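You operate a simulated robot arm through the tools that you are given. There is no shell and no other tool.

You run a simulated robot arm. Do the job below in one go: nothing can be reset, and whatever is moved stays where it is left.

## Task
Ready the mower: handle up, both knobs tight, green cover off onto the step.
Fine: swing the handle up before knobs and cover, fingers clear of the hinge; the grey plug cap is off and stays off. Drop and damage nothing, leave nothing switched on.

Only the result counts: the job must be done as asked and must still hold three seconds after the hand-in. Knocking over, shifting, dropping, spilling or breaking anything else fails it. A push-on lid holds only when it is set on centred and level and pressed home; a screw cap is set on level and turned clockwise until tight.

## Robot
A 6-joint arm with a two-finger gripper, fixed in place. Base frame: the origin is on the floor under the middle of its stand, x ahead of it, y to its left, z up. Lengths are in mm, angles in rad, forces in N, time in s.
It reaches about 1637 mm from its shoulder. Its first joint turns from -2.897 to 2.897 rad. Payload 3.43 kg.
Tool frame: the origin (TCP) lies between the finger pads and is the grasp point; the fingertips stand 20 mm ahead of it; z points along the fingers, y is the line along which they close. The gripper opens to 190 mm; its body begins 248 mm behind the TCP.
Orientation is that of the tool frame in the base frame, as a unit quaternion [x, y, z, w]. With the fingers straight down and closing along the base's y, the tool's x points along the base's -x, its y along +y and its z along -z.

## Interface
- The arm moves only by the tool drive_tool. Its argument "rows" is a list of rows, each a list of 7 numbers: the turn, a rotation vector about the tool's x, y, z in rad, then the shift along the tool's x, y, z in mm, then the opening, from 0 (shut) to 1 (fully open). In form: [[wx, wy, wz, x, y, z, fingers], ...]. A call has 1 to 20 rows; each row is the pose to reach, as a shift and turn from the pose commanded when the call began, along the tool's axes at that moment. Each row takes 0.2 s and may step no farther than 50 mm and 0.15 rad from the row before; otherwise, or with a gripper value out of range, the whole call is refused. Where a pose cannot be reached the arm comes as near as it can. A force on the tool above 90 N (or 10 N above the force at the start of the call, whichever is more), or a blocked arm, ends the call early, and 0.2 s more pass. Each finger travels about 45 mm/s and halts on what it meets, pressing with about 35 N; the grip force reading is that of the motor and also rises with nothing between the fingers. The clock runs only during rows and for 0.2 s after the last one: add rows that repeat a pose to give the fingers time. It gives the time, the measured TCP pose, the force on the tool (base axes), the opening and the grip force at its end, in the units of the frame above (readings bear some noise), with the torque about the TCP (base axes, N m) and any sound that the robot's microphone picked up, and new pictures: "pictures" is both (left out), scene, wrist or none.
- Cameras (640 x 400 px; columns grow to the right, rows downward): "scene" is fixed at [398.2, 501.1, 1234.1]; the picture's right is [-0.55, -0.84, 0.00], its down [-0.70, 0.46, -0.55] and it looks along [0.46, -0.30, -0.84] (base axes); focal length 214 px, centre (320, 200). "wrist" rides on the gripper at [70, -8, -288] in the tool frame; the picture's right is [0.12, 0.99, 0.00], its down [-0.96, 0.12, -0.25] and it looks along [-0.25, 0.03, 0.97] (tool axes); focal length 261 px, centre (320, 200). There is no depth. A picture from a camera that has moved, and an enlarged one, comes with that camera's place and axes in the base frame and with its lens.
- slide_trunk(by): slides the trunk up (or, below 0, down) by that many mm; the arm rides with it, the base frame stays. It gives what a move gives, with no picture.
- inspect(camera, box): a new picture of the part [left, top, right, bottom] of that camera's present view, enlarged. It takes no simulated time.
- finish_job(): hands the job in; it is judged then, once.

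Nothing tells you positions but the pictures and the camera data. Unless the task says otherwise, let go and move clear before handing in.

The tools are called after ">>>" by a JSON object that holds its "op" and its "data". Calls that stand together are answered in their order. drive_tool: Moves the arm, as the interface text tells. Its arguments: {"type":"object","properties":{"rows":{"type":"array"},"pictures":{"type":"string","enum":["both","scene","wrist","none"]}},"required":["rows"]} The other tools are called the same way: slide_trunk (by) moves the trunk up or down; inspect (camera, box) takes an enlarged picture of a part of a camera's view; finish_job () hands the job in.

At the start:

```text
time_s: 0.0
tcp_pos: [710.5, -61.6, 973.0]
orientation: [-0.001, 1.0, 0.0, 0.0]
force: [-0.5, -0.8, -0.1]
torque: [0.01, 0.01, 0.04]
opening: 189.7
grip_force: 0.0
trunk travel left (down, up): [-100.0, 140.0]
```

scene: 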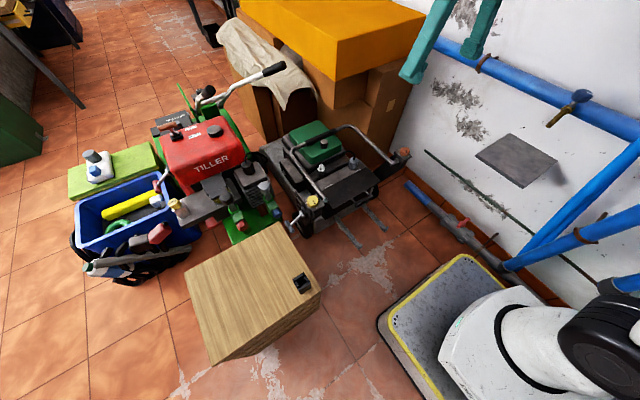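
wrist: 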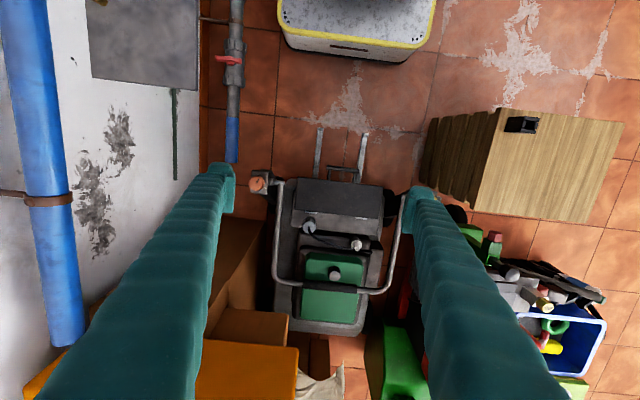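

I see a garage scene with a red tiller, a grey/green mower with a folded handle next to a wall, and a blue crate. Let me take enlarged views of the mower before moving.

>>> {"op": "inspect", "data": {"camera": "scene", "box": [240, 90, 440, 260]}}

>>> {"op": "inspect", "data": {"camera": "wrist", "box": [220, 120, 440, 350]}}

>>> {"op": "inspect", "data": {"camera": "scene", "box": [60, 60, 300, 300]}}

>>> {"op": "inspect", "data": {"camera": "wrist", "box": [400, 80, 640, 400]}}

```text
2.35 times, centred on (340, 175) of scene
camera zoom: at [398.2, 501.1, 1234.1], right [-0.55, -0.84, 0.0], down [-0.7, 0.46, -0.55], along [0.46, -0.3, -0.84], focal length 505 px, centre (273, 259)
```

zoom: 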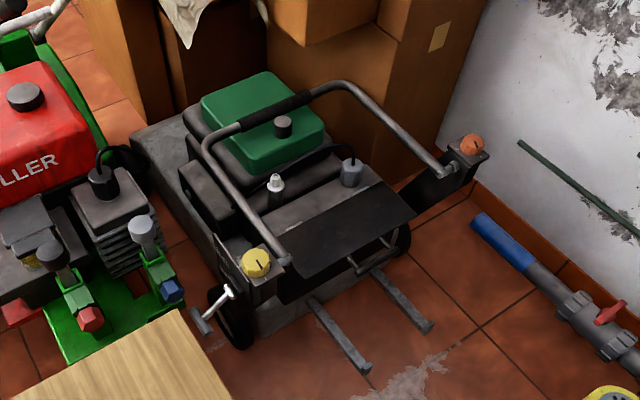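

```text
1.74 times, centred on (330, 235) of wrist
camera zoom: at [639.8, -68.9, 1260.9], right [-0.12, 0.99, 0.0], down [0.96, 0.12, 0.25], along [0.25, 0.03, -0.97], focal length 453 px, centre (303, 139)
```

zoom: 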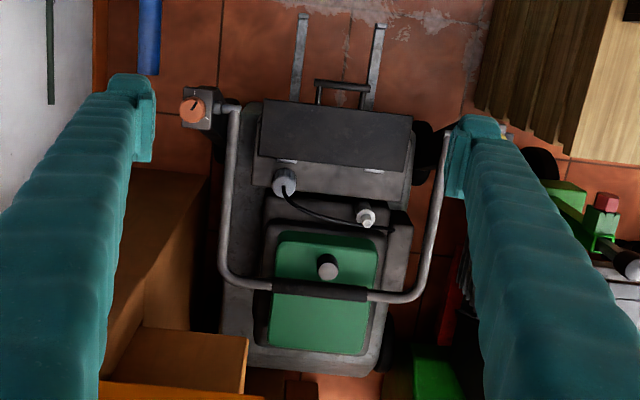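

```text
1.67 times, centred on (180, 180) of scene
camera zoom: at [398.2, 501.1, 1234.1], right [-0.55, -0.84, 0.0], down [-0.7, 0.46, -0.55], along [0.46, -0.3, -0.84], focal length 358 px, centre (553, 233)
```

zoom: 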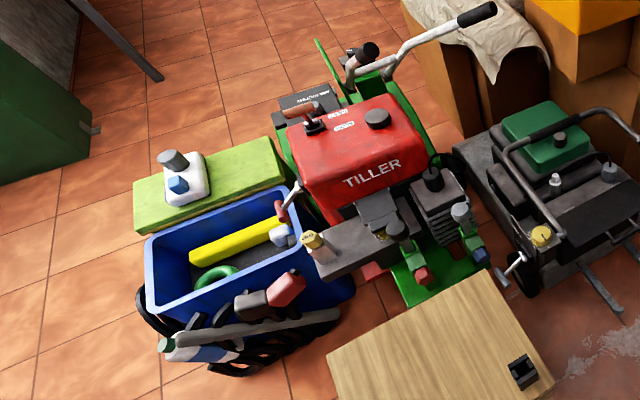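

```text
1.25 times, centred on (520, 240) of wrist
camera zoom: at [639.8, -68.9, 1260.9], right [-0.12, 0.99, 0.0], down [0.96, 0.12, 0.25], along [0.25, 0.03, -0.97], focal length 326 px, centre (70, 150)
```

zoom: 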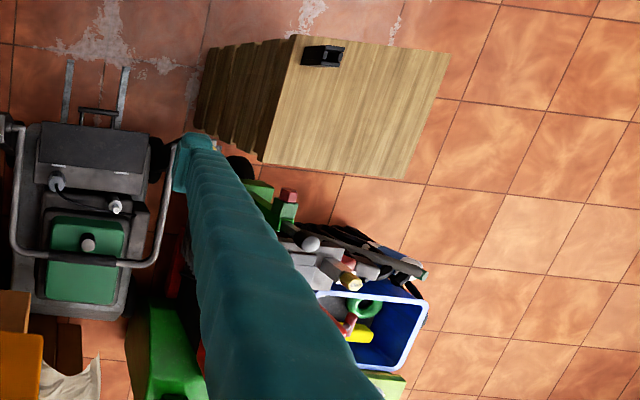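

The handle is folded forward over the engine, with its crossbar at about (1122, 22, 504) and its hinge at about x 795, z 498. The knobs are at about (803, -236, 514) for orange and (803, 271, 514) for yellow. Next I turn the tool 90° while staying high, to get unobstructed views.

>>> {"op": "drive_tool", "data": {"rows": [[0, 0, 0.14, -15, 10, 0, 1], [0, 0, 0.28, -30, 20, 0, 1], [0, 0, 0.42, -45, 30, 0, 1], [0, 0, 0.56, -60, 40, 0, 1], [0, 0, 0.7, -75, 50, 0, 1], [0, 0, 0.84, -90, 60, 0, 1], [0, 0, 0.98, -105, 70, 0, 1], [0, 0, 1.12, -120, 80, 0, 1], [0, 0, 1.26, -130, 90, 0, 1], [0, 0, 1.4, -140, 100, 0, 1], [0, 0, 1.5, -150, 110, 0, 1], [0, 0, 1.5708, -150, 120, 0, 1]]}}

```text
time_s: 2.6
tcp_pos: [860.5, 58.6, 973.5]
orientation: [0.707, 0.707, 0.0, 0.0]
force: [-0.5, 0.1, 0.1]
torque: [0.06, -0.02, 0.01]
opening: 189.9
grip_force: 0.2
trunk travel left (down, up): [-100.0, 140.0]
camera wrist: at [852.4, 130.0, 1260.4], right [0.99, 0.12, 0.0], down [0.11, -0.96, 0.25], along [0.03, -0.25, -0.97], focal length 261 px, centre (320, 200)
```

scene: 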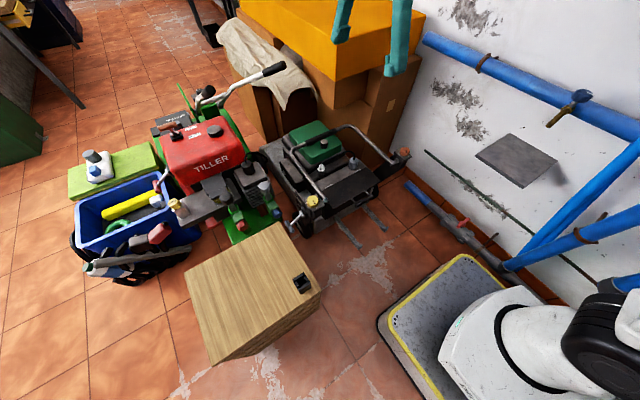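
wrist: 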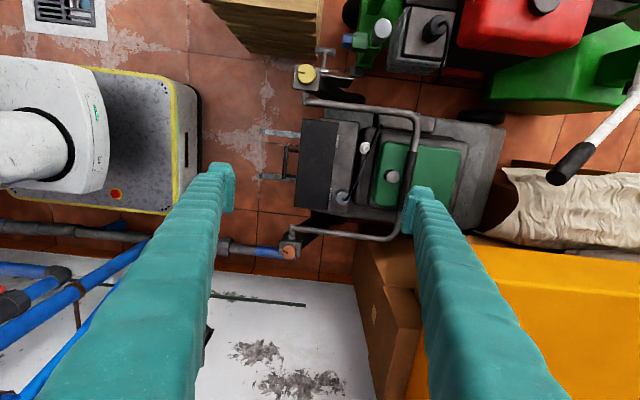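

Now the whole mower shows clearly between the fingers, along with the step at left. I zoom in on the parts to refine the positions.

>>> {"op": "inspect", "data": {"camera": "wrist", "box": [260, 40, 460, 165]}}

>>> {"op": "inspect", "data": {"camera": "wrist", "box": [260, 140, 460, 265]}}

>>> {"op": "inspect", "data": {"camera": "wrist", "box": [0, 0, 260, 220]}}

>>> {"op": "inspect", "data": {"camera": "scene", "box": [270, 110, 360, 200]}}

>>> {"op": "inspect", "data": {"camera": "scene", "box": [340, 120, 430, 200]}}

>>> {"op": "inspect", "data": {"camera": "scene", "box": [280, 170, 360, 240]}}

```text
3.20 times, centred on (360, 102) of wrist
camera zoom: at [852.4, 130.0, 1260.4], right [0.99, 0.12, 0.0], down [0.11, -0.96, 0.25], along [0.03, -0.25, -0.97], focal length 834 px, centre (192, 512)
```

zoom: 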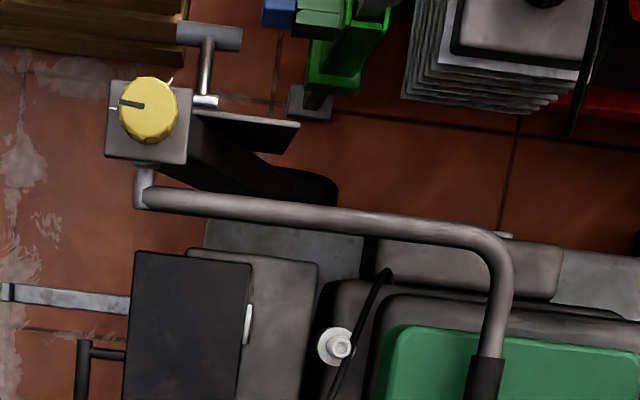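

```text
3.20 times, centred on (360, 202) of wrist
camera zoom: at [852.4, 130.0, 1260.4], right [0.99, 0.12, 0.0], down [0.11, -0.96, 0.25], along [0.03, -0.25, -0.97], focal length 834 px, centre (192, 192)
```

zoom: 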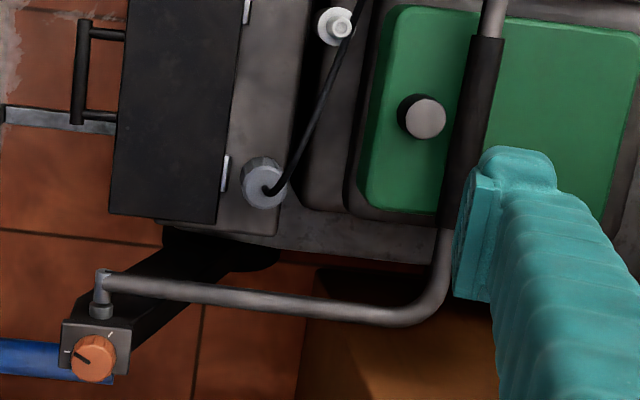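

```text
1.82 times, centred on (130, 110) of wrist
camera zoom: at [852.4, 130.0, 1260.4], right [0.99, 0.12, 0.0], down [0.11, -0.96, 0.25], along [0.03, -0.25, -0.97], focal length 474 px, centre (666, 364)
```

zoom: 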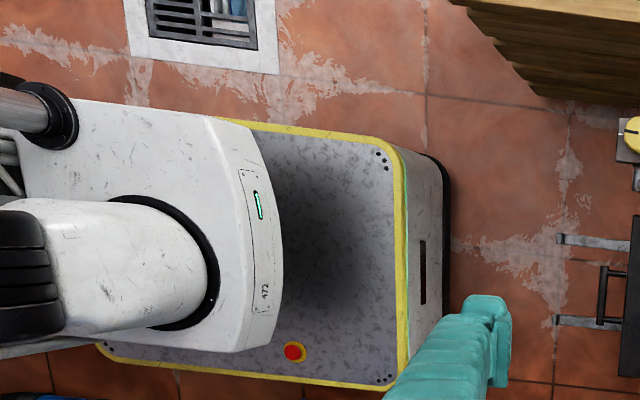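

```text
4.44 times, centred on (315, 155) of scene
camera zoom: at [398.2, 501.1, 1234.1], right [-0.55, -0.84, 0.0], down [-0.7, 0.46, -0.55], along [0.46, -0.3, -0.84], focal length 953 px, centre (342, 400)
```

zoom: 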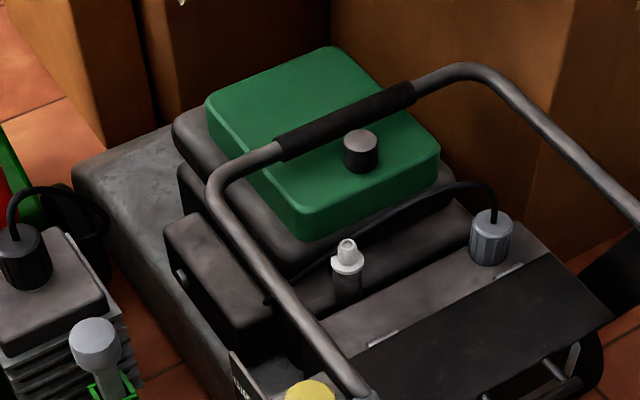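

```text
5.00 times, centred on (385, 160) of scene
camera zoom: at [398.2, 501.1, 1234.1], right [-0.55, -0.84, 0.0], down [-0.7, 0.46, -0.55], along [0.46, -0.3, -0.84], focal length 1072 px, centre (-5, 400)
```

zoom: 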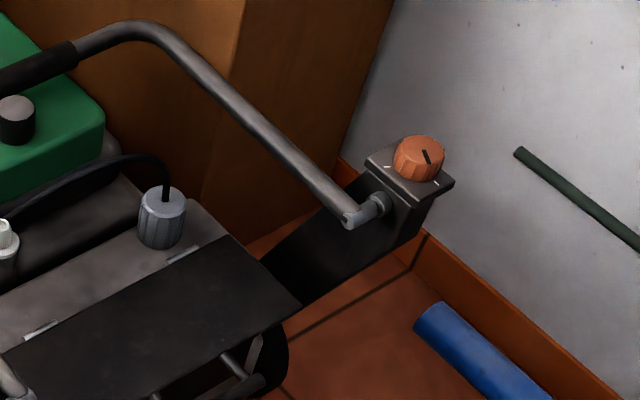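

```text
5.71 times, centred on (320, 205) of scene
camera zoom: at [398.2, 501.1, 1234.1], right [-0.55, -0.84, 0.0], down [-0.7, 0.46, -0.55], along [0.46, -0.3, -0.84], focal length 1226 px, centre (320, 171)
```

zoom: 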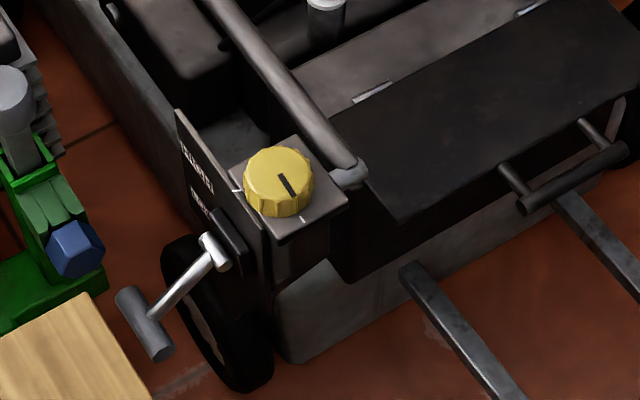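

The grey, yellow-rimmed platform carries the robot's stand and has a red button, so it may not be "the step". I look closely at the other candidates.

>>> {"op": "inspect", "data": {"camera": "scene", "box": [170, 210, 340, 370]}}

>>> {"op": "inspect", "data": {"camera": "scene", "box": [50, 120, 200, 290]}}

>>> {"op": "inspect", "data": {"camera": "scene", "box": [0, 0, 160, 180]}}

>>> {"op": "inspect", "data": {"camera": "scene", "box": [360, 230, 560, 400]}}

>>> {"op": "inspect", "data": {"camera": "scene", "box": [150, 0, 330, 140]}}

>>> {"op": "inspect", "data": {"camera": "wrist", "box": [440, 0, 640, 260]}}

```text
2.50 times, centred on (255, 290) of scene
camera zoom: at [398.2, 501.1, 1234.1], right [-0.55, -0.84, 0.0], down [-0.7, 0.46, -0.55], along [0.46, -0.3, -0.84], focal length 536 px, centre (482, -25)
```

zoom: 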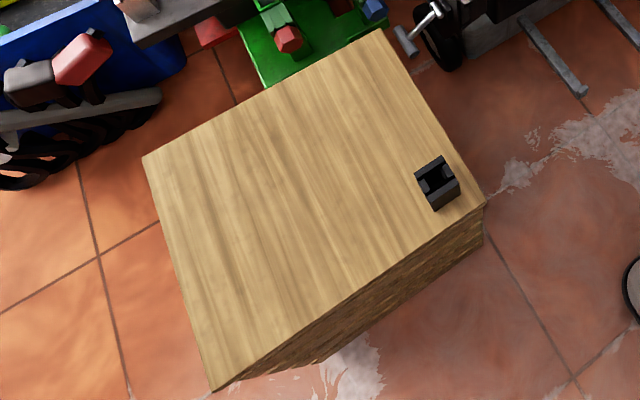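

```text
2.35 times, centred on (125, 205) of scene
camera zoom: at [398.2, 501.1, 1234.1], right [-0.55, -0.84, 0.0], down [-0.7, 0.46, -0.55], along [0.46, -0.3, -0.84], focal length 505 px, centre (779, 188)
```

zoom: 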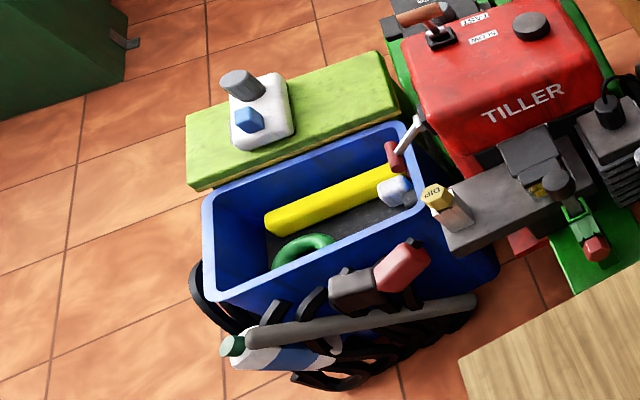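

```text
2.22 times, centred on (80, 90) of scene
camera zoom: at [398.2, 501.1, 1234.1], right [-0.55, -0.84, 0.0], down [-0.7, 0.46, -0.55], along [0.46, -0.3, -0.84], focal length 477 px, centre (853, 444)
```

zoom: 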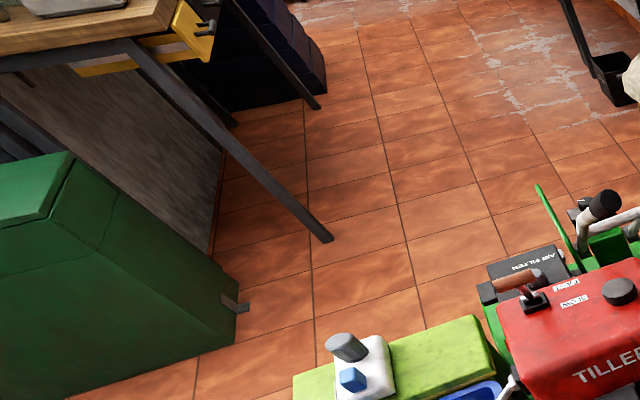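

```text
2.35 times, centred on (460, 315) of scene
camera zoom: at [398.2, 501.1, 1234.1], right [-0.55, -0.84, 0.0], down [-0.7, 0.46, -0.55], along [0.46, -0.3, -0.84], focal length 505 px, centre (-9, -71)
```

zoom: 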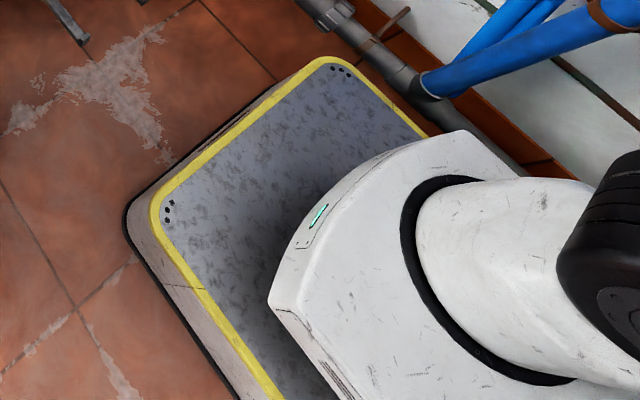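

```text
2.86 times, centred on (240, 70) of scene
camera zoom: at [398.2, 501.1, 1234.1], right [-0.55, -0.84, 0.0], down [-0.7, 0.46, -0.55], along [0.46, -0.3, -0.84], focal length 613 px, centre (549, 571)
```

zoom: 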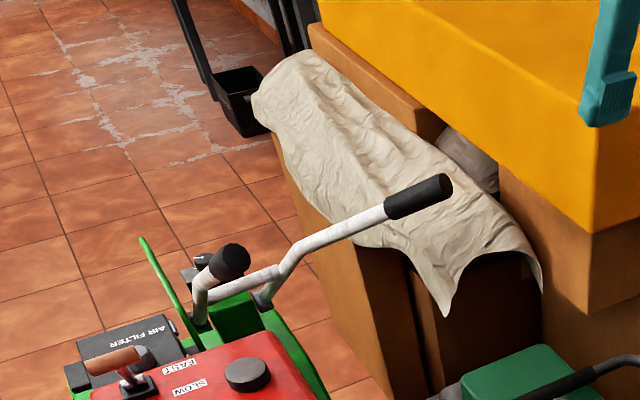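

```text
1.54 times, centred on (540, 130) of wrist
camera zoom: at [852.4, 130.0, 1260.4], right [0.99, 0.12, 0.0], down [0.11, -0.96, 0.25], along [0.03, -0.25, -0.97], focal length 401 px, centre (-18, 308)
```

zoom: 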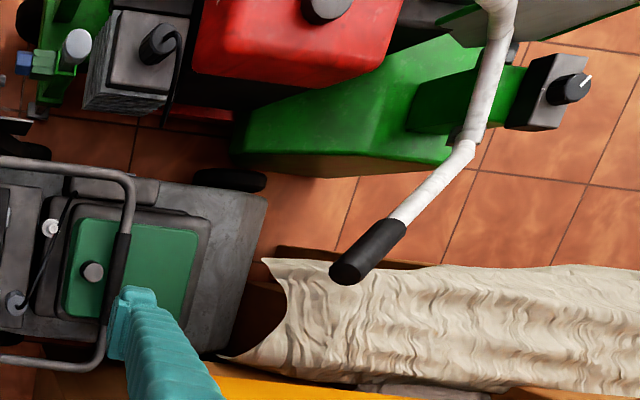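

The wooden block, with its top at about x 510–810, y 425–780, z 490, is the only free-standing surface in reach. I take it as the step, since the grey platform belongs to the robot's stand. The orange box at (1141, -60) and the tiller grip at (1292, 108, 784) are obstacles, so I approach the bar on its bare stretch near y=135. First I go closer to measure heights.

>>> {"op": "drive_tool", "data": {"rows": [[0, 0, 0, 10, 30, 27, 0.9], [0, 0, 0, 20, 60, 54, 0.8], [0, 0, 0, 30, 90, 80, 0.7], [0, 0, 0, 40, 120, 107, 0.6], [0, 0, 0, 50, 150, 134, 0.5], [0, 0, 0, 60, 180, 160, 0.42], [0, 0, 0, 70, 210, 190, 0.42], [0, 0, 0, 76.4, 240, 213, 0.42]]}}

```text
time_s: 4.4
tcp_pos: [1101.9, 134.7, 760.4]
orientation: [0.707, 0.707, 0.001, 0.0]
force: [0.1, -0.4, 1.2]
torque: [0.07, -0.11, -0.01]
opening: 80.0
grip_force: 0.1
trunk travel left (down, up): [-100.0, 140.0]
camera wrist: at [1091.6, 206.3, 1048.2], right [0.99, 0.12, 0.0], down [0.12, -0.96, 0.25], along [0.03, -0.25, -0.97], focal length 261 px, centre (320, 200)
```

scene: 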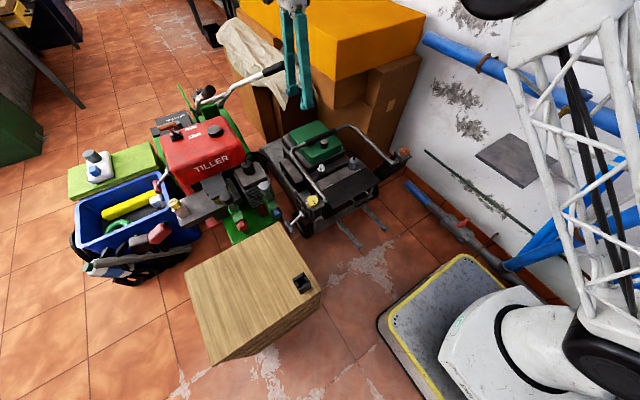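
wrist: 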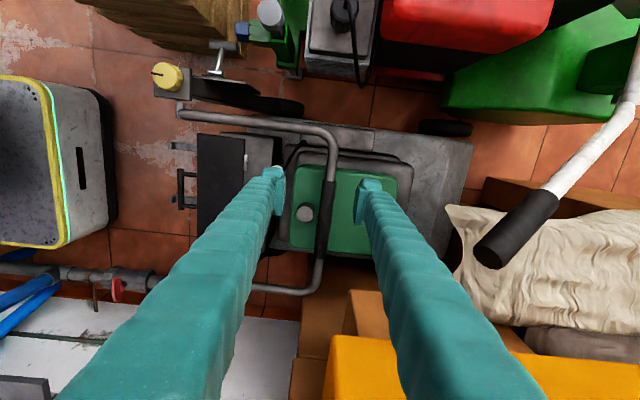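

The gripper now hovers over the handle. I zoom in on this view to triangulate the bar and cover heights.

>>> {"op": "inspect", "data": {"camera": "wrist", "box": [240, 90, 440, 290]}}

>>> {"op": "inspect", "data": {"camera": "wrist", "box": [140, 30, 300, 140]}}

>>> {"op": "inspect", "data": {"camera": "scene", "box": [250, 0, 350, 120]}}

```text
2.00 times, centred on (340, 190) of wrist
camera zoom: at [1091.6, 206.3, 1048.2], right [0.99, 0.12, 0.0], down [0.12, -0.96, 0.25], along [0.03, -0.25, -0.97], focal length 521 px, centre (280, 220)
```

zoom: 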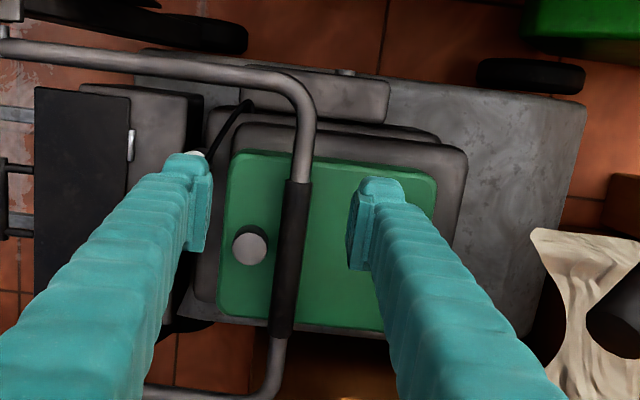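

```text
3.64 times, centred on (220, 85) of wrist
camera zoom: at [1091.6, 206.3, 1048.2], right [0.99, 0.12, 0.0], down [0.12, -0.96, 0.25], along [0.03, -0.25, -0.97], focal length 948 px, centre (684, 618)
```

zoom: 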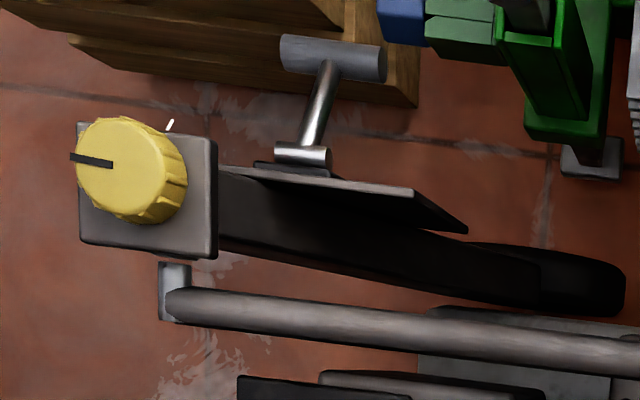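

```text
3.33 times, centred on (300, 60) of scene
camera zoom: at [398.2, 501.1, 1234.1], right [-0.55, -0.84, 0.0], down [-0.7, 0.46, -0.55], along [0.46, -0.3, -0.84], focal length 715 px, centre (387, 667)
```

zoom: 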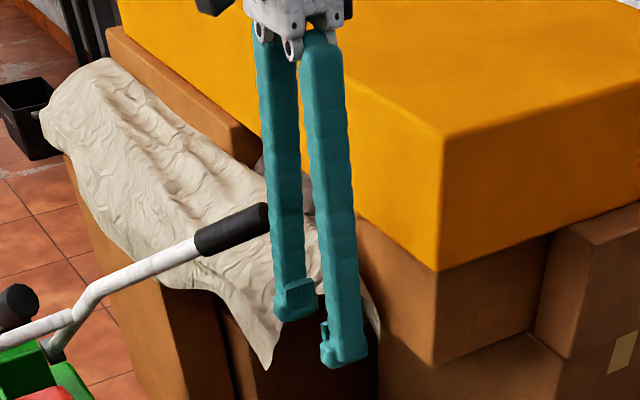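

Triangulating gives the bar at (1124, y, 497), the hinge axis near (803, y, 494), the cover top at about z 468 and the cover knob at (1080, 30), top 500. I descend over the bare tube at y≈134, stopping above it to check alignment.

>>> {"op": "drive_tool", "data": {"rows": [[0, 0, 0, 0, 6, 40, 0.42], [0, 0, 0, 0, 12, 80, 0.42], [0, 0, 0, 0, 18, 120, 0.42], [0, 0, 0, 0, 22, 160, 0.42], [0, 0, 0, 0, 22, 195, 0.42]]}}

>>> {"op": "inspect", "data": {"camera": "scene", "box": [260, 60, 360, 160]}}

>>> {"op": "inspect", "data": {"camera": "wrist", "box": [240, 100, 440, 300]}}

```text
time_s: 5.6
tcp_pos: [1122.6, 135.5, 565.9]
orientation: [0.707, 0.707, 0.0, 0.0]
force: [0.3, 0.1, 0.3]
torque: [0.01, -0.06, 0.0]
opening: 79.9
grip_force: 0.1
trunk travel left (down, up): [-100.0, 140.0]
camera wrist: at [1113.1, 206.1, 853.6], right [0.99, 0.12, 0.0], down [0.12, -0.96, 0.25], along [0.03, -0.25, -0.97], focal length 261 px, centre (320, 200)
```

scene: 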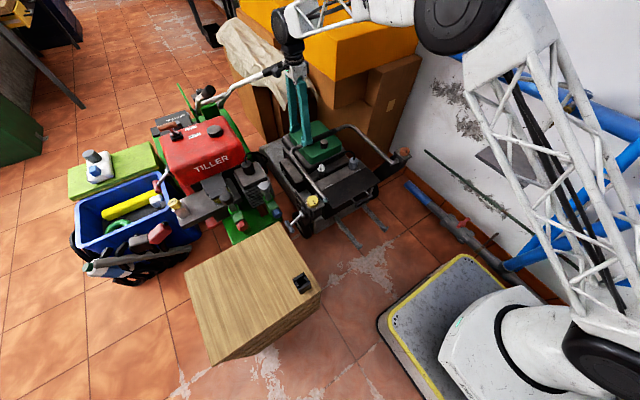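
wrist: 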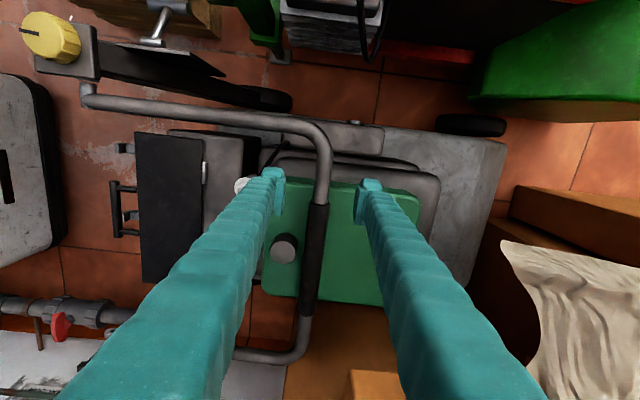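

```text
4.00 times, centred on (310, 110) of scene
camera zoom: at [398.2, 501.1, 1234.1], right [-0.55, -0.84, 0.0], down [-0.7, 0.46, -0.55], along [0.46, -0.3, -0.84], focal length 858 px, centre (360, 560)
```

zoom: 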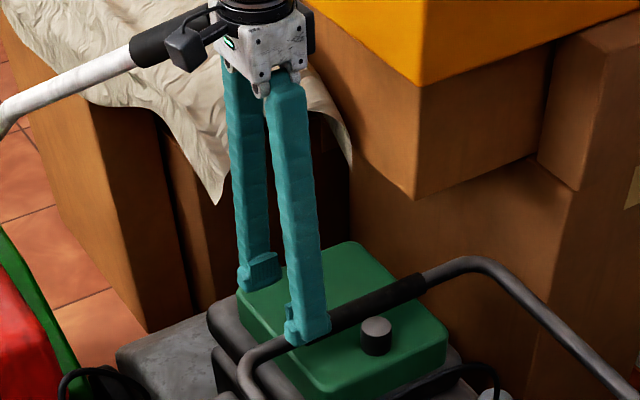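

```text
2.00 times, centred on (340, 200) of wrist
camera zoom: at [1113.1, 206.1, 853.6], right [0.99, 0.12, 0.0], down [0.12, -0.96, 0.25], along [0.03, -0.25, -0.97], focal length 521 px, centre (280, 200)
```

zoom: 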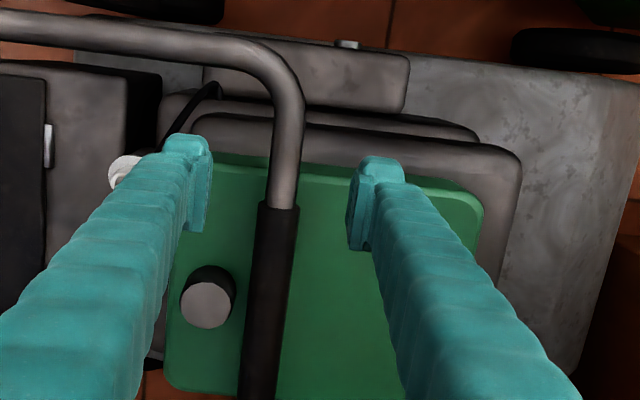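

The bar sits well between the fingers. I lower the tool onto it and close.

>>> {"op": "drive_tool", "data": {"rows": [[0, 0, 0, 0, 0, 35, 0.42], [0, 0, 0, 0, 0, 55, 0.42], [0, 0, 0, 0, 0, 66, 0.42], [0, 0, 0, 0, 0, 66, 0.3], [0, 0, 0, 0, 0, 66, 0.15], [0, 0, 0, 0, 0, 66, 0.0], [0, 0, 0, 0, 0, 66, 0.0], [0, 0, 0, 0, 0, 66, 0.0]]}}

>>> {"op": "inspect", "data": {"camera": "wrist", "box": [240, 100, 440, 300]}}

>>> {"op": "inspect", "data": {"camera": "scene", "box": [260, 60, 360, 160]}}

```text
time_s: 7.4
tcp_pos: [1123.4, 134.3, 499.2]
orientation: [0.707, 0.707, 0.001, 0.0]
force: [17.6, 1.0, -3.2]
torque: [0.1, -0.09, 0.95]
opening: 20.4
grip_force: 40.3
trunk travel left (down, up): [-100.0, 140.0]
camera wrist: at [1113.9, 205.5, 786.8], right [0.99, 0.12, 0.0], down [0.12, -0.96, 0.25], along [0.03, -0.25, -0.97], focal length 261 px, centre (320, 200)
```

scene: 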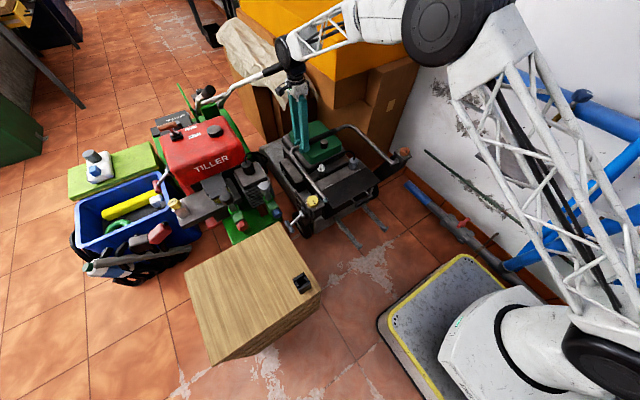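
wrist: 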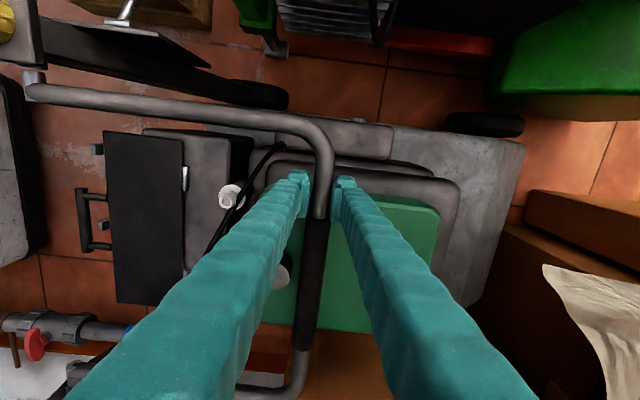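

```text
2.00 times, centred on (340, 200) of wrist
camera zoom: at [1113.9, 205.5, 786.8], right [0.99, 0.12, 0.0], down [0.12, -0.96, 0.25], along [0.03, -0.25, -0.97], focal length 521 px, centre (280, 200)
```

zoom: 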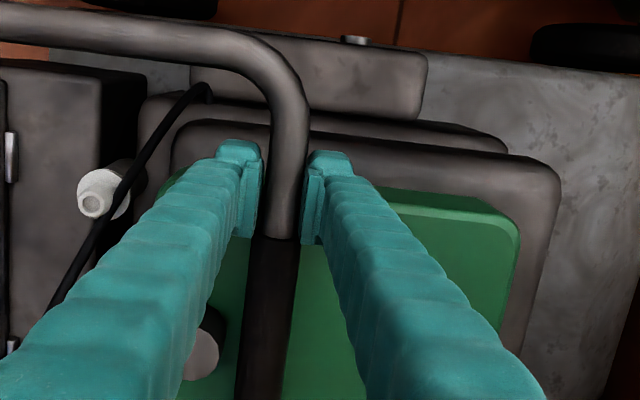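

```text
4.00 times, centred on (310, 110) of scene
camera zoom: at [398.2, 501.1, 1234.1], right [-0.55, -0.84, 0.0], down [-0.7, 0.46, -0.55], along [0.46, -0.3, -0.84], focal length 858 px, centre (360, 560)
```

zoom: 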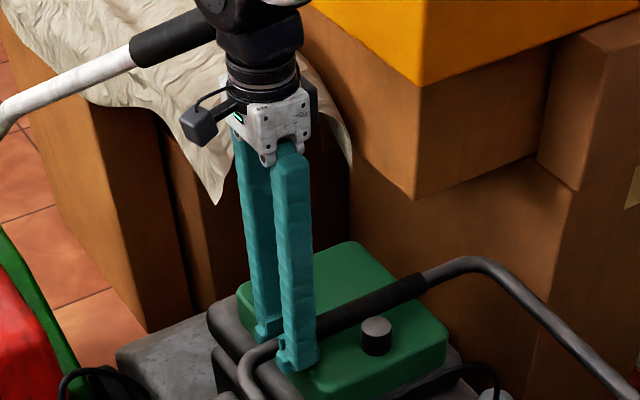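

The bar, about 20 mm thick, is gripped and pushing the tool slightly +x, so I will shift about 1.5 mm. Next I swing it up on an arc about the hinge, turning the tool with it, in a first small stage to check forces.

>>> {"op": "drive_tool", "data": {"rows": [[0, 0, 0, 0, 1.5, 0, 0], [-0.05, 0, 0, 0, 0.9, -16.0, 0], [-0.1, 0, 0, 0, -0.6, -32.0, 0], [-0.15, 0, 0, 0, -2.9, -47.9, 0], [-0.2, 0, 0, 0, -5.9, -63.7, 0], [-0.25, 0, 0, 0, -9.7, -79.3, 0], [-0.3, 0, 0, 0, -14.3, -94.6, 0], [-0.35, 0, 0, 0, -19.7, -109.8, 0], [-0.4, 0, 0, 0, -25.8, -124.6, 0]]}}

>>> {"op": "inspect", "data": {"camera": "scene", "box": [240, 60, 440, 230]}}

```text
time_s: 9.4
tcp_pos: [1090.6, 134.5, 621.1]
orientation: [0.694, 0.694, 0.136, 0.137]
force: [-63.7, -8.9, -29.4]
torque: [-0.33, 0.46, 1.08]
opening: 20.6
grip_force: 45.1
trunk travel left (down, up): [-100.0, 140.0]
camera wrist: at [974.6, 206.2, 883.5], right [0.92, 0.12, 0.38], down [0.01, -0.96, 0.27], along [0.39, -0.25, -0.88], focal length 261 px, centre (320, 200)
```

scene: 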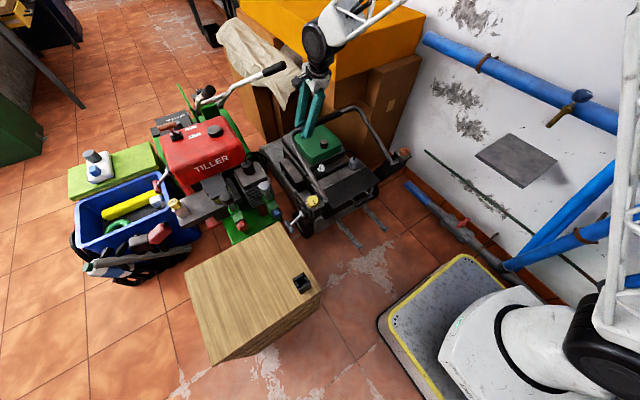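
wrist: 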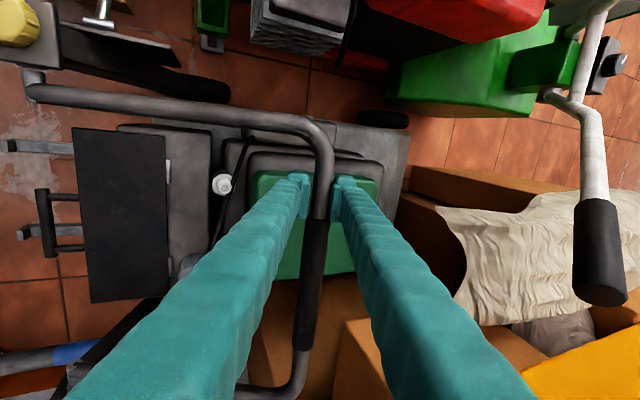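

```text
2.35 times, centred on (340, 145) of scene
camera zoom: at [398.2, 501.1, 1234.1], right [-0.55, -0.84, 0.0], down [-0.7, 0.46, -0.55], along [0.46, -0.3, -0.84], focal length 505 px, centre (273, 329)
```

zoom: 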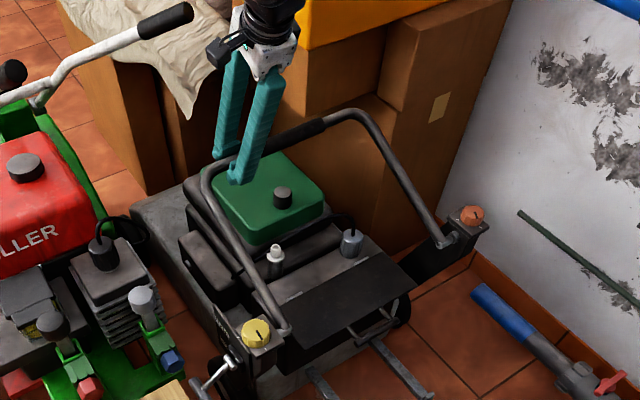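

The swing works but tension builds toward the hinge (about 70 N), so the real hinge centre is lower, near (806, 473) with a 320 mm radius. I relax inward and continue on the corrected arc.

>>> {"op": "drive_tool", "data": {"rows": [[0, 0, 0, 0, -7.4, -0.1, 0], [-0.08, 0, 0, 0, -10.5, -25.5, 0], [-0.16, 0, 0, 0, -15.6, -50.5, 0], [-0.24, 0, 0, 0, -22.6, -75.1, 0], [-0.32, 0, 0, 0, -31.7, -99.1, 0], [-0.4, 0, 0, 0, -42.6, -122.2, 0]], "pictures": "scene"}}

```text
time_s: 10.8
tcp_pos: [1012.5, 136.0, 726.9]
orientation: [0.656, 0.662, 0.256, 0.255]
force: [-59.1, -3.8, -64.2]
torque: [-0.48, 0.56, -1.12]
opening: 20.4
grip_force: 44.6
out of reach, approached as far as the arm can: row 6
trunk travel left (down, up): [-100.0, 140.0]
```

scene: 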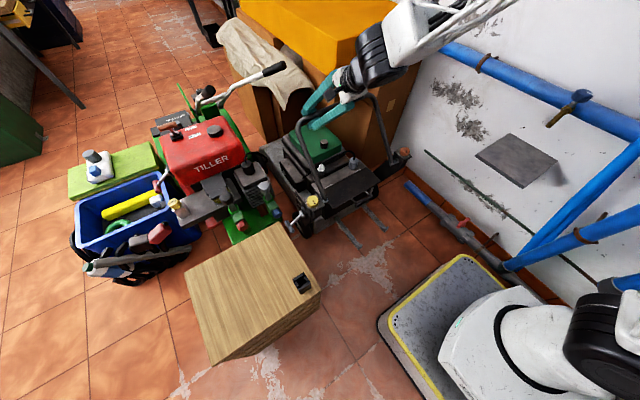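

The wrist reaches its tilt limit at about 0.74 rad, so from here I keep the tilt below that and let the tube turn in the grip. First I relieve the radial tension.

>>> {"op": "drive_tool", "data": {"rows": [[0.04, 0, 0, 0, -6, 1, 0], [0.06, 0, 0, 0, -8, 1, 0]], "pictures": "none"}}

```text
time_s: 11.4
tcp_pos: [1012.3, 134.3, 727.9]
orientation: [0.659, 0.662, 0.252, 0.254]
force: [-56.1, 30.5, -72.4]
torque: [-0.42, 0.34, 0.55]
opening: 24.0
grip_force: 44.5
trunk travel left (down, up): [-100.0, 140.0]
```

The position barely changed and the force stays high, so something may be limiting the motion. I look before moving further.

>>> {"op": "inspect", "data": {"camera": "scene", "box": [240, 0, 460, 230]}}

>>> {"op": "inspect", "data": {"camera": "wrist", "box": [0, 0, 640, 400]}}

>>> {"op": "inspect", "data": {"camera": "wrist", "box": [240, 100, 440, 300]}}

```text
1.74 times, centred on (350, 115) of scene
camera zoom: at [398.2, 501.1, 1234.1], right [-0.55, -0.84, 0.0], down [-0.7, 0.46, -0.55], along [0.46, -0.3, -0.84], focal length 373 px, centre (268, 348)
```

zoom: 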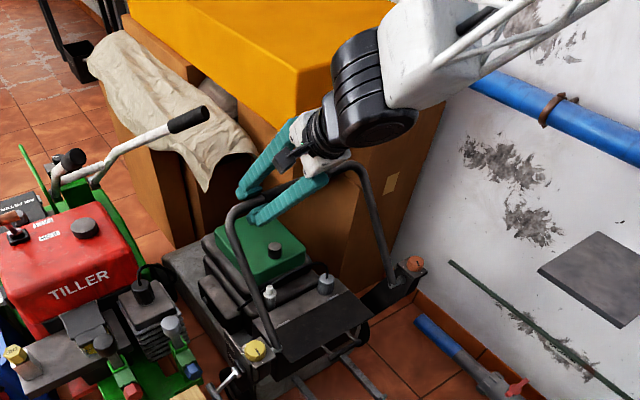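

```text
1.00 times, centred on (320, 200) of wrist (not enlarged: the box is as wide or as high as the picture)
camera zoom: at [813.5, 206.3, 936.3], right [0.74, 0.12, 0.66], down [-0.08, -0.96, 0.26], along [0.67, -0.25, -0.7], focal length 261 px, centre (320, 200)
```

zoom: 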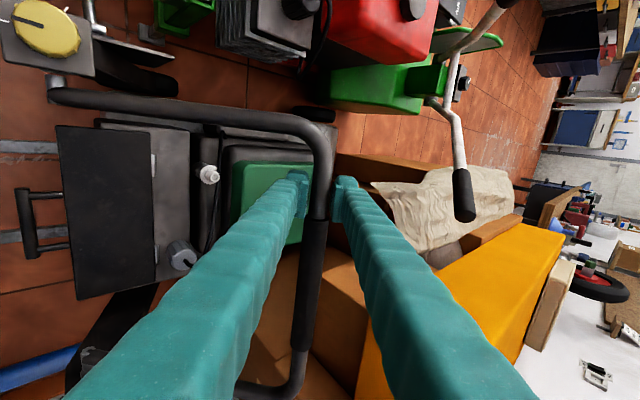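

```text
2.00 times, centred on (340, 200) of wrist
camera zoom: at [813.5, 206.3, 936.3], right [0.74, 0.12, 0.66], down [-0.08, -0.96, 0.26], along [0.67, -0.25, -0.7], focal length 521 px, centre (280, 200)
```

zoom: 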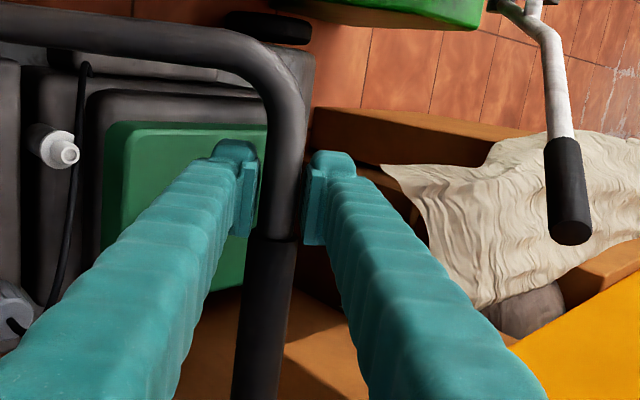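

Nothing visibly touches; the pull is purely along the handle toward its hinge. I test with a small pure inward shift to see how the arm responds.

>>> {"op": "drive_tool", "data": {"rows": [[0, 0, 0, 0, -3, 0.5, 0], [0, 0, 0, 0, -6, 1, 0]], "pictures": "none"}}

```text
time_s: 12.0
tcp_pos: [1011.6, 133.1, 728.1]
orientation: [0.659, 0.66, 0.253, 0.255]
force: [-43.0, 22.6, -57.0]
torque: [-0.43, 0.29, 0.82]
opening: 20.5
grip_force: 44.7
trunk travel left (down, up): [-100.0, 140.0]
```

Force drops as I command inward, so the arm was simply leading the arc. I keep relaxing until the load is small.

>>> {"op": "drive_tool", "data": {"rows": [[0, 0, 0, 1, -5, 0.8, 0], [0, 0, 0, 2, -10, 1.6, 0], [0, 0, 0, 2, -14, 2.4, 0]], "pictures": "none"}}

```text
time_s: 12.8
tcp_pos: [1008.4, 133.2, 728.5]
orientation: [0.659, 0.659, 0.256, 0.255]
force: [26.6, -7.2, 18.0]
torque: [-1.14, -0.43, 0.44]
opening: 20.1
grip_force: 45.2
trunk travel left (down, up): [-100.0, 140.0]
```

Load is now small. Combining views puts the hinge at about (800, 477) with a radius of 325, and the handle at roughly 0.88 rad. I continue along that arc while easing the tilt back from its limit.

>>> {"op": "drive_tool", "data": {"rows": [[0.02, 0, 0, 0, 2.0, -6.2, 0], [0.04, 0, 0, 0, -0.6, -22.2, 0], [0.06, 0, 0, 0, -4.5, -38.0, 0], [0.08, 0, 0, 0, -9.1, -53.6, 0]], "pictures": "scene"}}

```text
time_s: 13.8
tcp_pos: [962.7, 138.3, 757.9]
orientation: [0.667, 0.669, 0.232, 0.231]
force: [35.2, -10.0, 56.9]
torque: [-0.04, -0.08, 0.6]
opening: 17.5
grip_force: 45.4
trunk travel left (down, up): [-100.0, 140.0]
```

scene: 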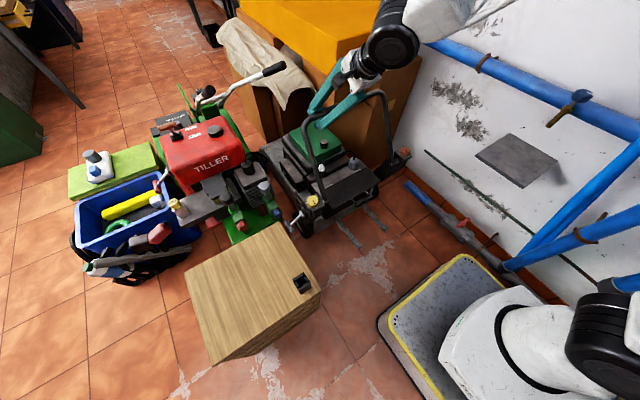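

The opening fell to 17.5 mm, so the bar may be shifting in the pads. I check the wrist view.

>>> {"op": "inspect", "data": {"camera": "wrist", "box": [240, 100, 440, 300]}}

>>> {"op": "inspect", "data": {"camera": "scene", "box": [270, 50, 400, 170]}}

```text
2.00 times, centred on (340, 200) of wrist
camera zoom: at [777.1, 208.9, 979.5], right [0.78, 0.12, 0.62], down [-0.06, -0.96, 0.26], along [0.62, -0.24, -0.74], focal length 521 px, centre (280, 200)
```

zoom: 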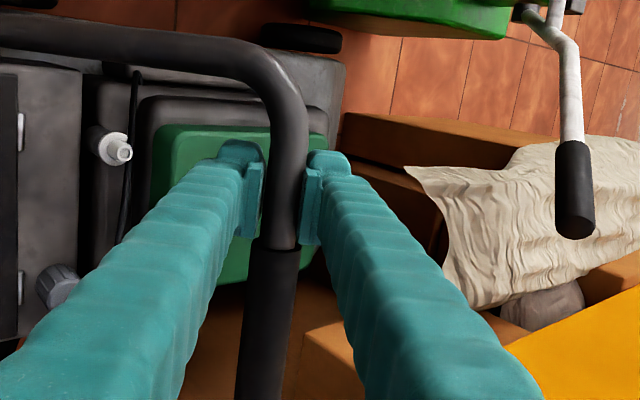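

```text
3.33 times, centred on (335, 110) of scene
camera zoom: at [398.2, 501.1, 1234.1], right [-0.55, -0.84, 0.0], down [-0.7, 0.46, -0.55], along [0.46, -0.3, -0.84], focal length 715 px, centre (270, 500)
```

zoom: 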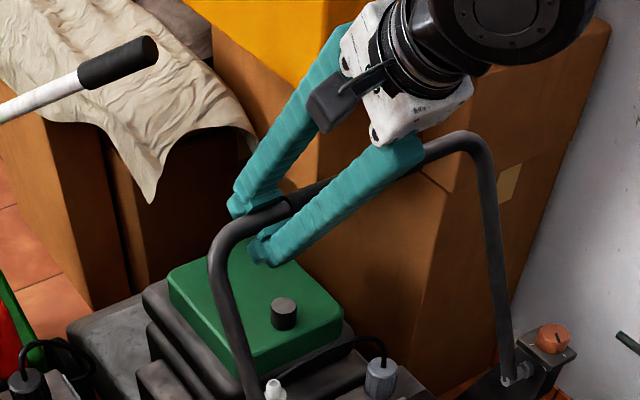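

The bar is still held near the grasp point; the load is just slightly inward now. I shift outward a few mm and continue the arc.

>>> {"op": "drive_tool", "data": {"rows": [[0, 0, 0, 0, 9, -4.5, 0], [0.02, 0, 0, 0, 3.4, -20.2, 0], [0.04, 0, 0, 0, -3.7, -34.9, 0], [0.06, 0, 0, 0, -11.7, -49.2, 0]], "pictures": "none"}}

```text
time_s: 14.8
tcp_pos: [920.2, 133.8, 781.5]
orientation: [0.677, 0.676, 0.206, 0.208]
force: [-7.8, 29.2, -22.2]
torque: [-0.24, -0.03, 0.56]
opening: 18.2
grip_force: 44.9
trunk travel left (down, up): [-100.0, 140.0]
```

Forces are low now with the handle at about 1.2 rad. I continue toward vertical.

>>> {"op": "drive_tool", "data": {"rows": [[0, 0, 0, 1, -14.1, -12, 0], [0.01, 0, 0, 2, -24.5, -24.6, 0], [0.02, 0, 0, 2, -35.3, -36.8, 0], [0.03, 0, 0, 2, -46.8, -48.2, 0]], "pictures": "scene"}}

>>> {"op": "inspect", "data": {"camera": "scene", "box": [270, 50, 420, 220]}}

>>> {"op": "inspect", "data": {"camera": "wrist", "box": [240, 100, 440, 300]}}

```text
time_s: 15.8
tcp_pos: [853.1, 135.2, 798.6]
orientation: [0.679, 0.679, 0.197, 0.199]
force: [-0.2, -32.7, -10.8]
torque: [-0.4, 0.03, 0.51]
opening: 18.1
grip_force: 44.7
trunk travel left (down, up): [-100.0, 140.0]
```

scene: 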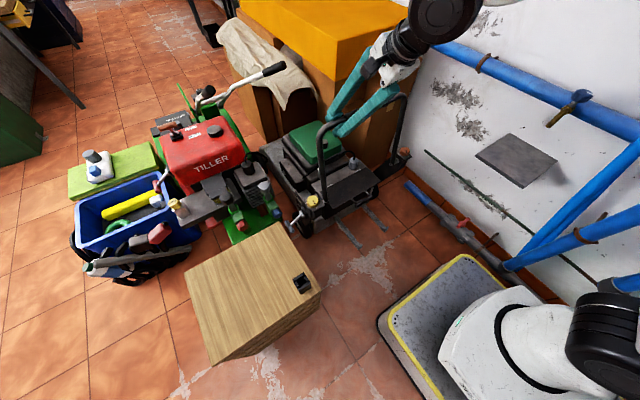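

```text
2.35 times, centred on (345, 135) of scene
camera zoom: at [398.2, 501.1, 1234.1], right [-0.55, -0.84, 0.0], down [-0.7, 0.46, -0.55], along [0.46, -0.3, -0.84], focal length 505 px, centre (261, 353)
```

zoom: 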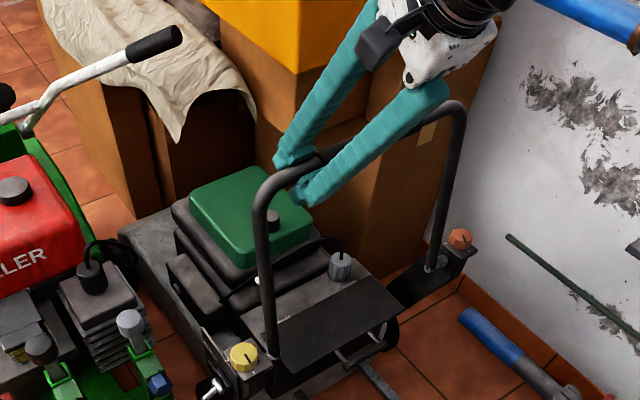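

```text
2.00 times, centred on (340, 200) of wrist
camera zoom: at [692.4, 207.1, 1036.0], right [0.84, 0.12, 0.53], down [-0.04, -0.96, 0.27], along [0.55, -0.25, -0.8], focal length 521 px, centre (280, 200)
```

zoom: 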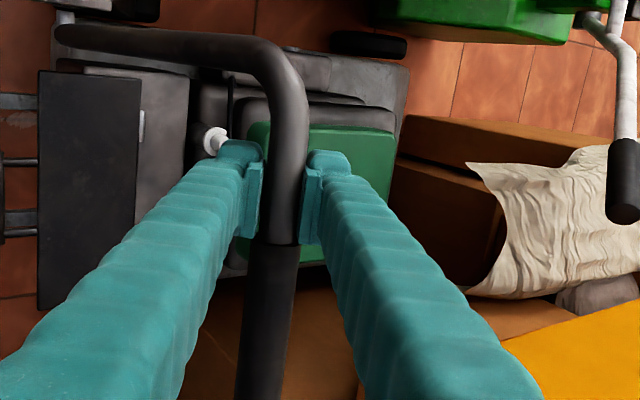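

The handle is near 1.4 rad and tracking well. I continue through vertical, watching for the stop.

>>> {"op": "drive_tool", "data": {"rows": [[0, 0, 0, -1, -11.3, -7.9, 0], [0.01, 0, 0, -1, -24.1, -18, 0], [0.02, 0, 0, -1, -37.4, -27.3, 0], [0.03, 0, 0, -1, -51.2, -36.1, 0], [0.04, 0, 0, -1, -65.4, -44.1, 0]], "pictures": "none"}}

```text
time_s: 17.0
tcp_pos: [777.0, 139.3, 800.6]
orientation: [0.682, 0.682, 0.185, 0.185]
force: [0.8, 10.5, 2.4]
torque: [0.6, -0.03, 0.73]
opening: 17.7
grip_force: 44.9
trunk travel left (down, up): [-100.0, 140.0]
```

No stop yet just past vertical. I continue gently.

>>> {"op": "drive_tool", "data": {"rows": [[0, 0, 0, -1, -8.5, -4.2, 0], [0.01, 0, 0, -2, -17, -8.4, 0], [0.02, 0, 0, -2, -24.5, -11.4, 0], [0.03, 0, 0, -2, -32, -14.3, 0], [0.04, 0, 0, -2, -39.7, -17, 0], [0.05, 0, 0, -2, -47.4, -19.6, 0]]}}

>>> {"op": "inspect", "data": {"camera": "scene", "box": [270, 50, 440, 240]}}

```text
time_s: 18.4
tcp_pos: [725.8, 132.3, 793.5]
orientation: [0.687, 0.687, 0.166, 0.168]
force: [3.5, -2.4, 2.5]
torque: [-0.63, -0.19, -0.13]
opening: 17.4
grip_force: 44.3
trunk travel left (down, up): [-100.0, 140.0]
camera wrist: at [584.8, 205.3, 1044.0], right [0.88, 0.12, 0.46], down [-0.01, -0.96, 0.27], along [0.47, -0.25, -0.85], focal length 261 px, centre (320, 200)
```

scene: 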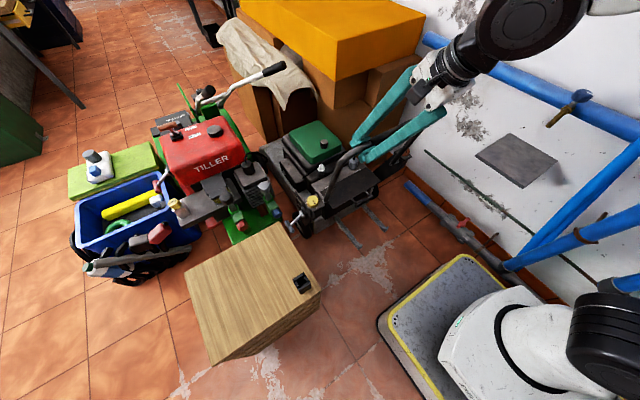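
wrist: 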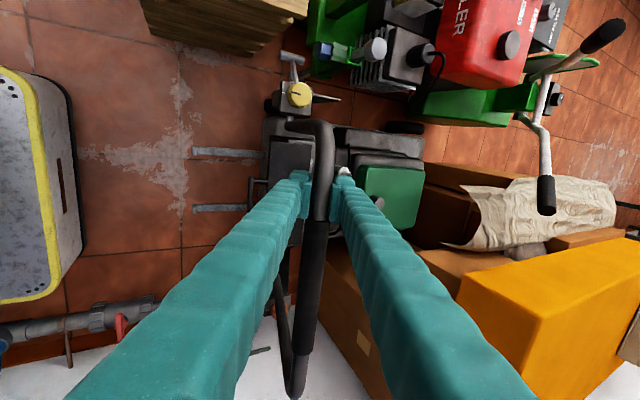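

```text
2.11 times, centred on (355, 145) of scene
camera zoom: at [398.2, 501.1, 1234.1], right [-0.55, -0.84, 0.0], down [-0.7, 0.46, -0.55], along [0.46, -0.3, -0.84], focal length 452 px, centre (246, 316)
```

zoom: 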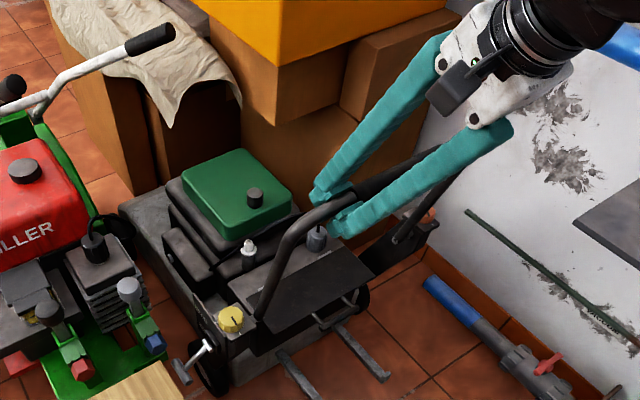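

Handle at about 1.80 rad (103°) with no stop felt yet. I keep going slowly.

>>> {"op": "drive_tool", "data": {"rows": [[0, 0, 0, 0, -7.8, -1.8, 0], [0.01, 0, 0, 0, -15.6, -3.5, 0], [0.02, 0, 0, 0, -23.6, -4.9, 0], [0.03, 0, 0, 0, -31.6, -6.2, 0], [0.04, 0, 0, 0, -39.7, -7.2, 0], [0.05, 0, 0, 0, -47.7, -8.2, 0]], "pictures": "none"}}

```text
time_s: 19.8
tcp_pos: [678.8, 134.8, 778.6]
orientation: [0.69, 0.691, 0.15, 0.15]
force: [2.7, -12.6, 1.1]
torque: [0.13, -0.18, 0.03]
opening: 17.5
grip_force: 45.1
trunk travel left (down, up): [-100.0, 140.0]
```

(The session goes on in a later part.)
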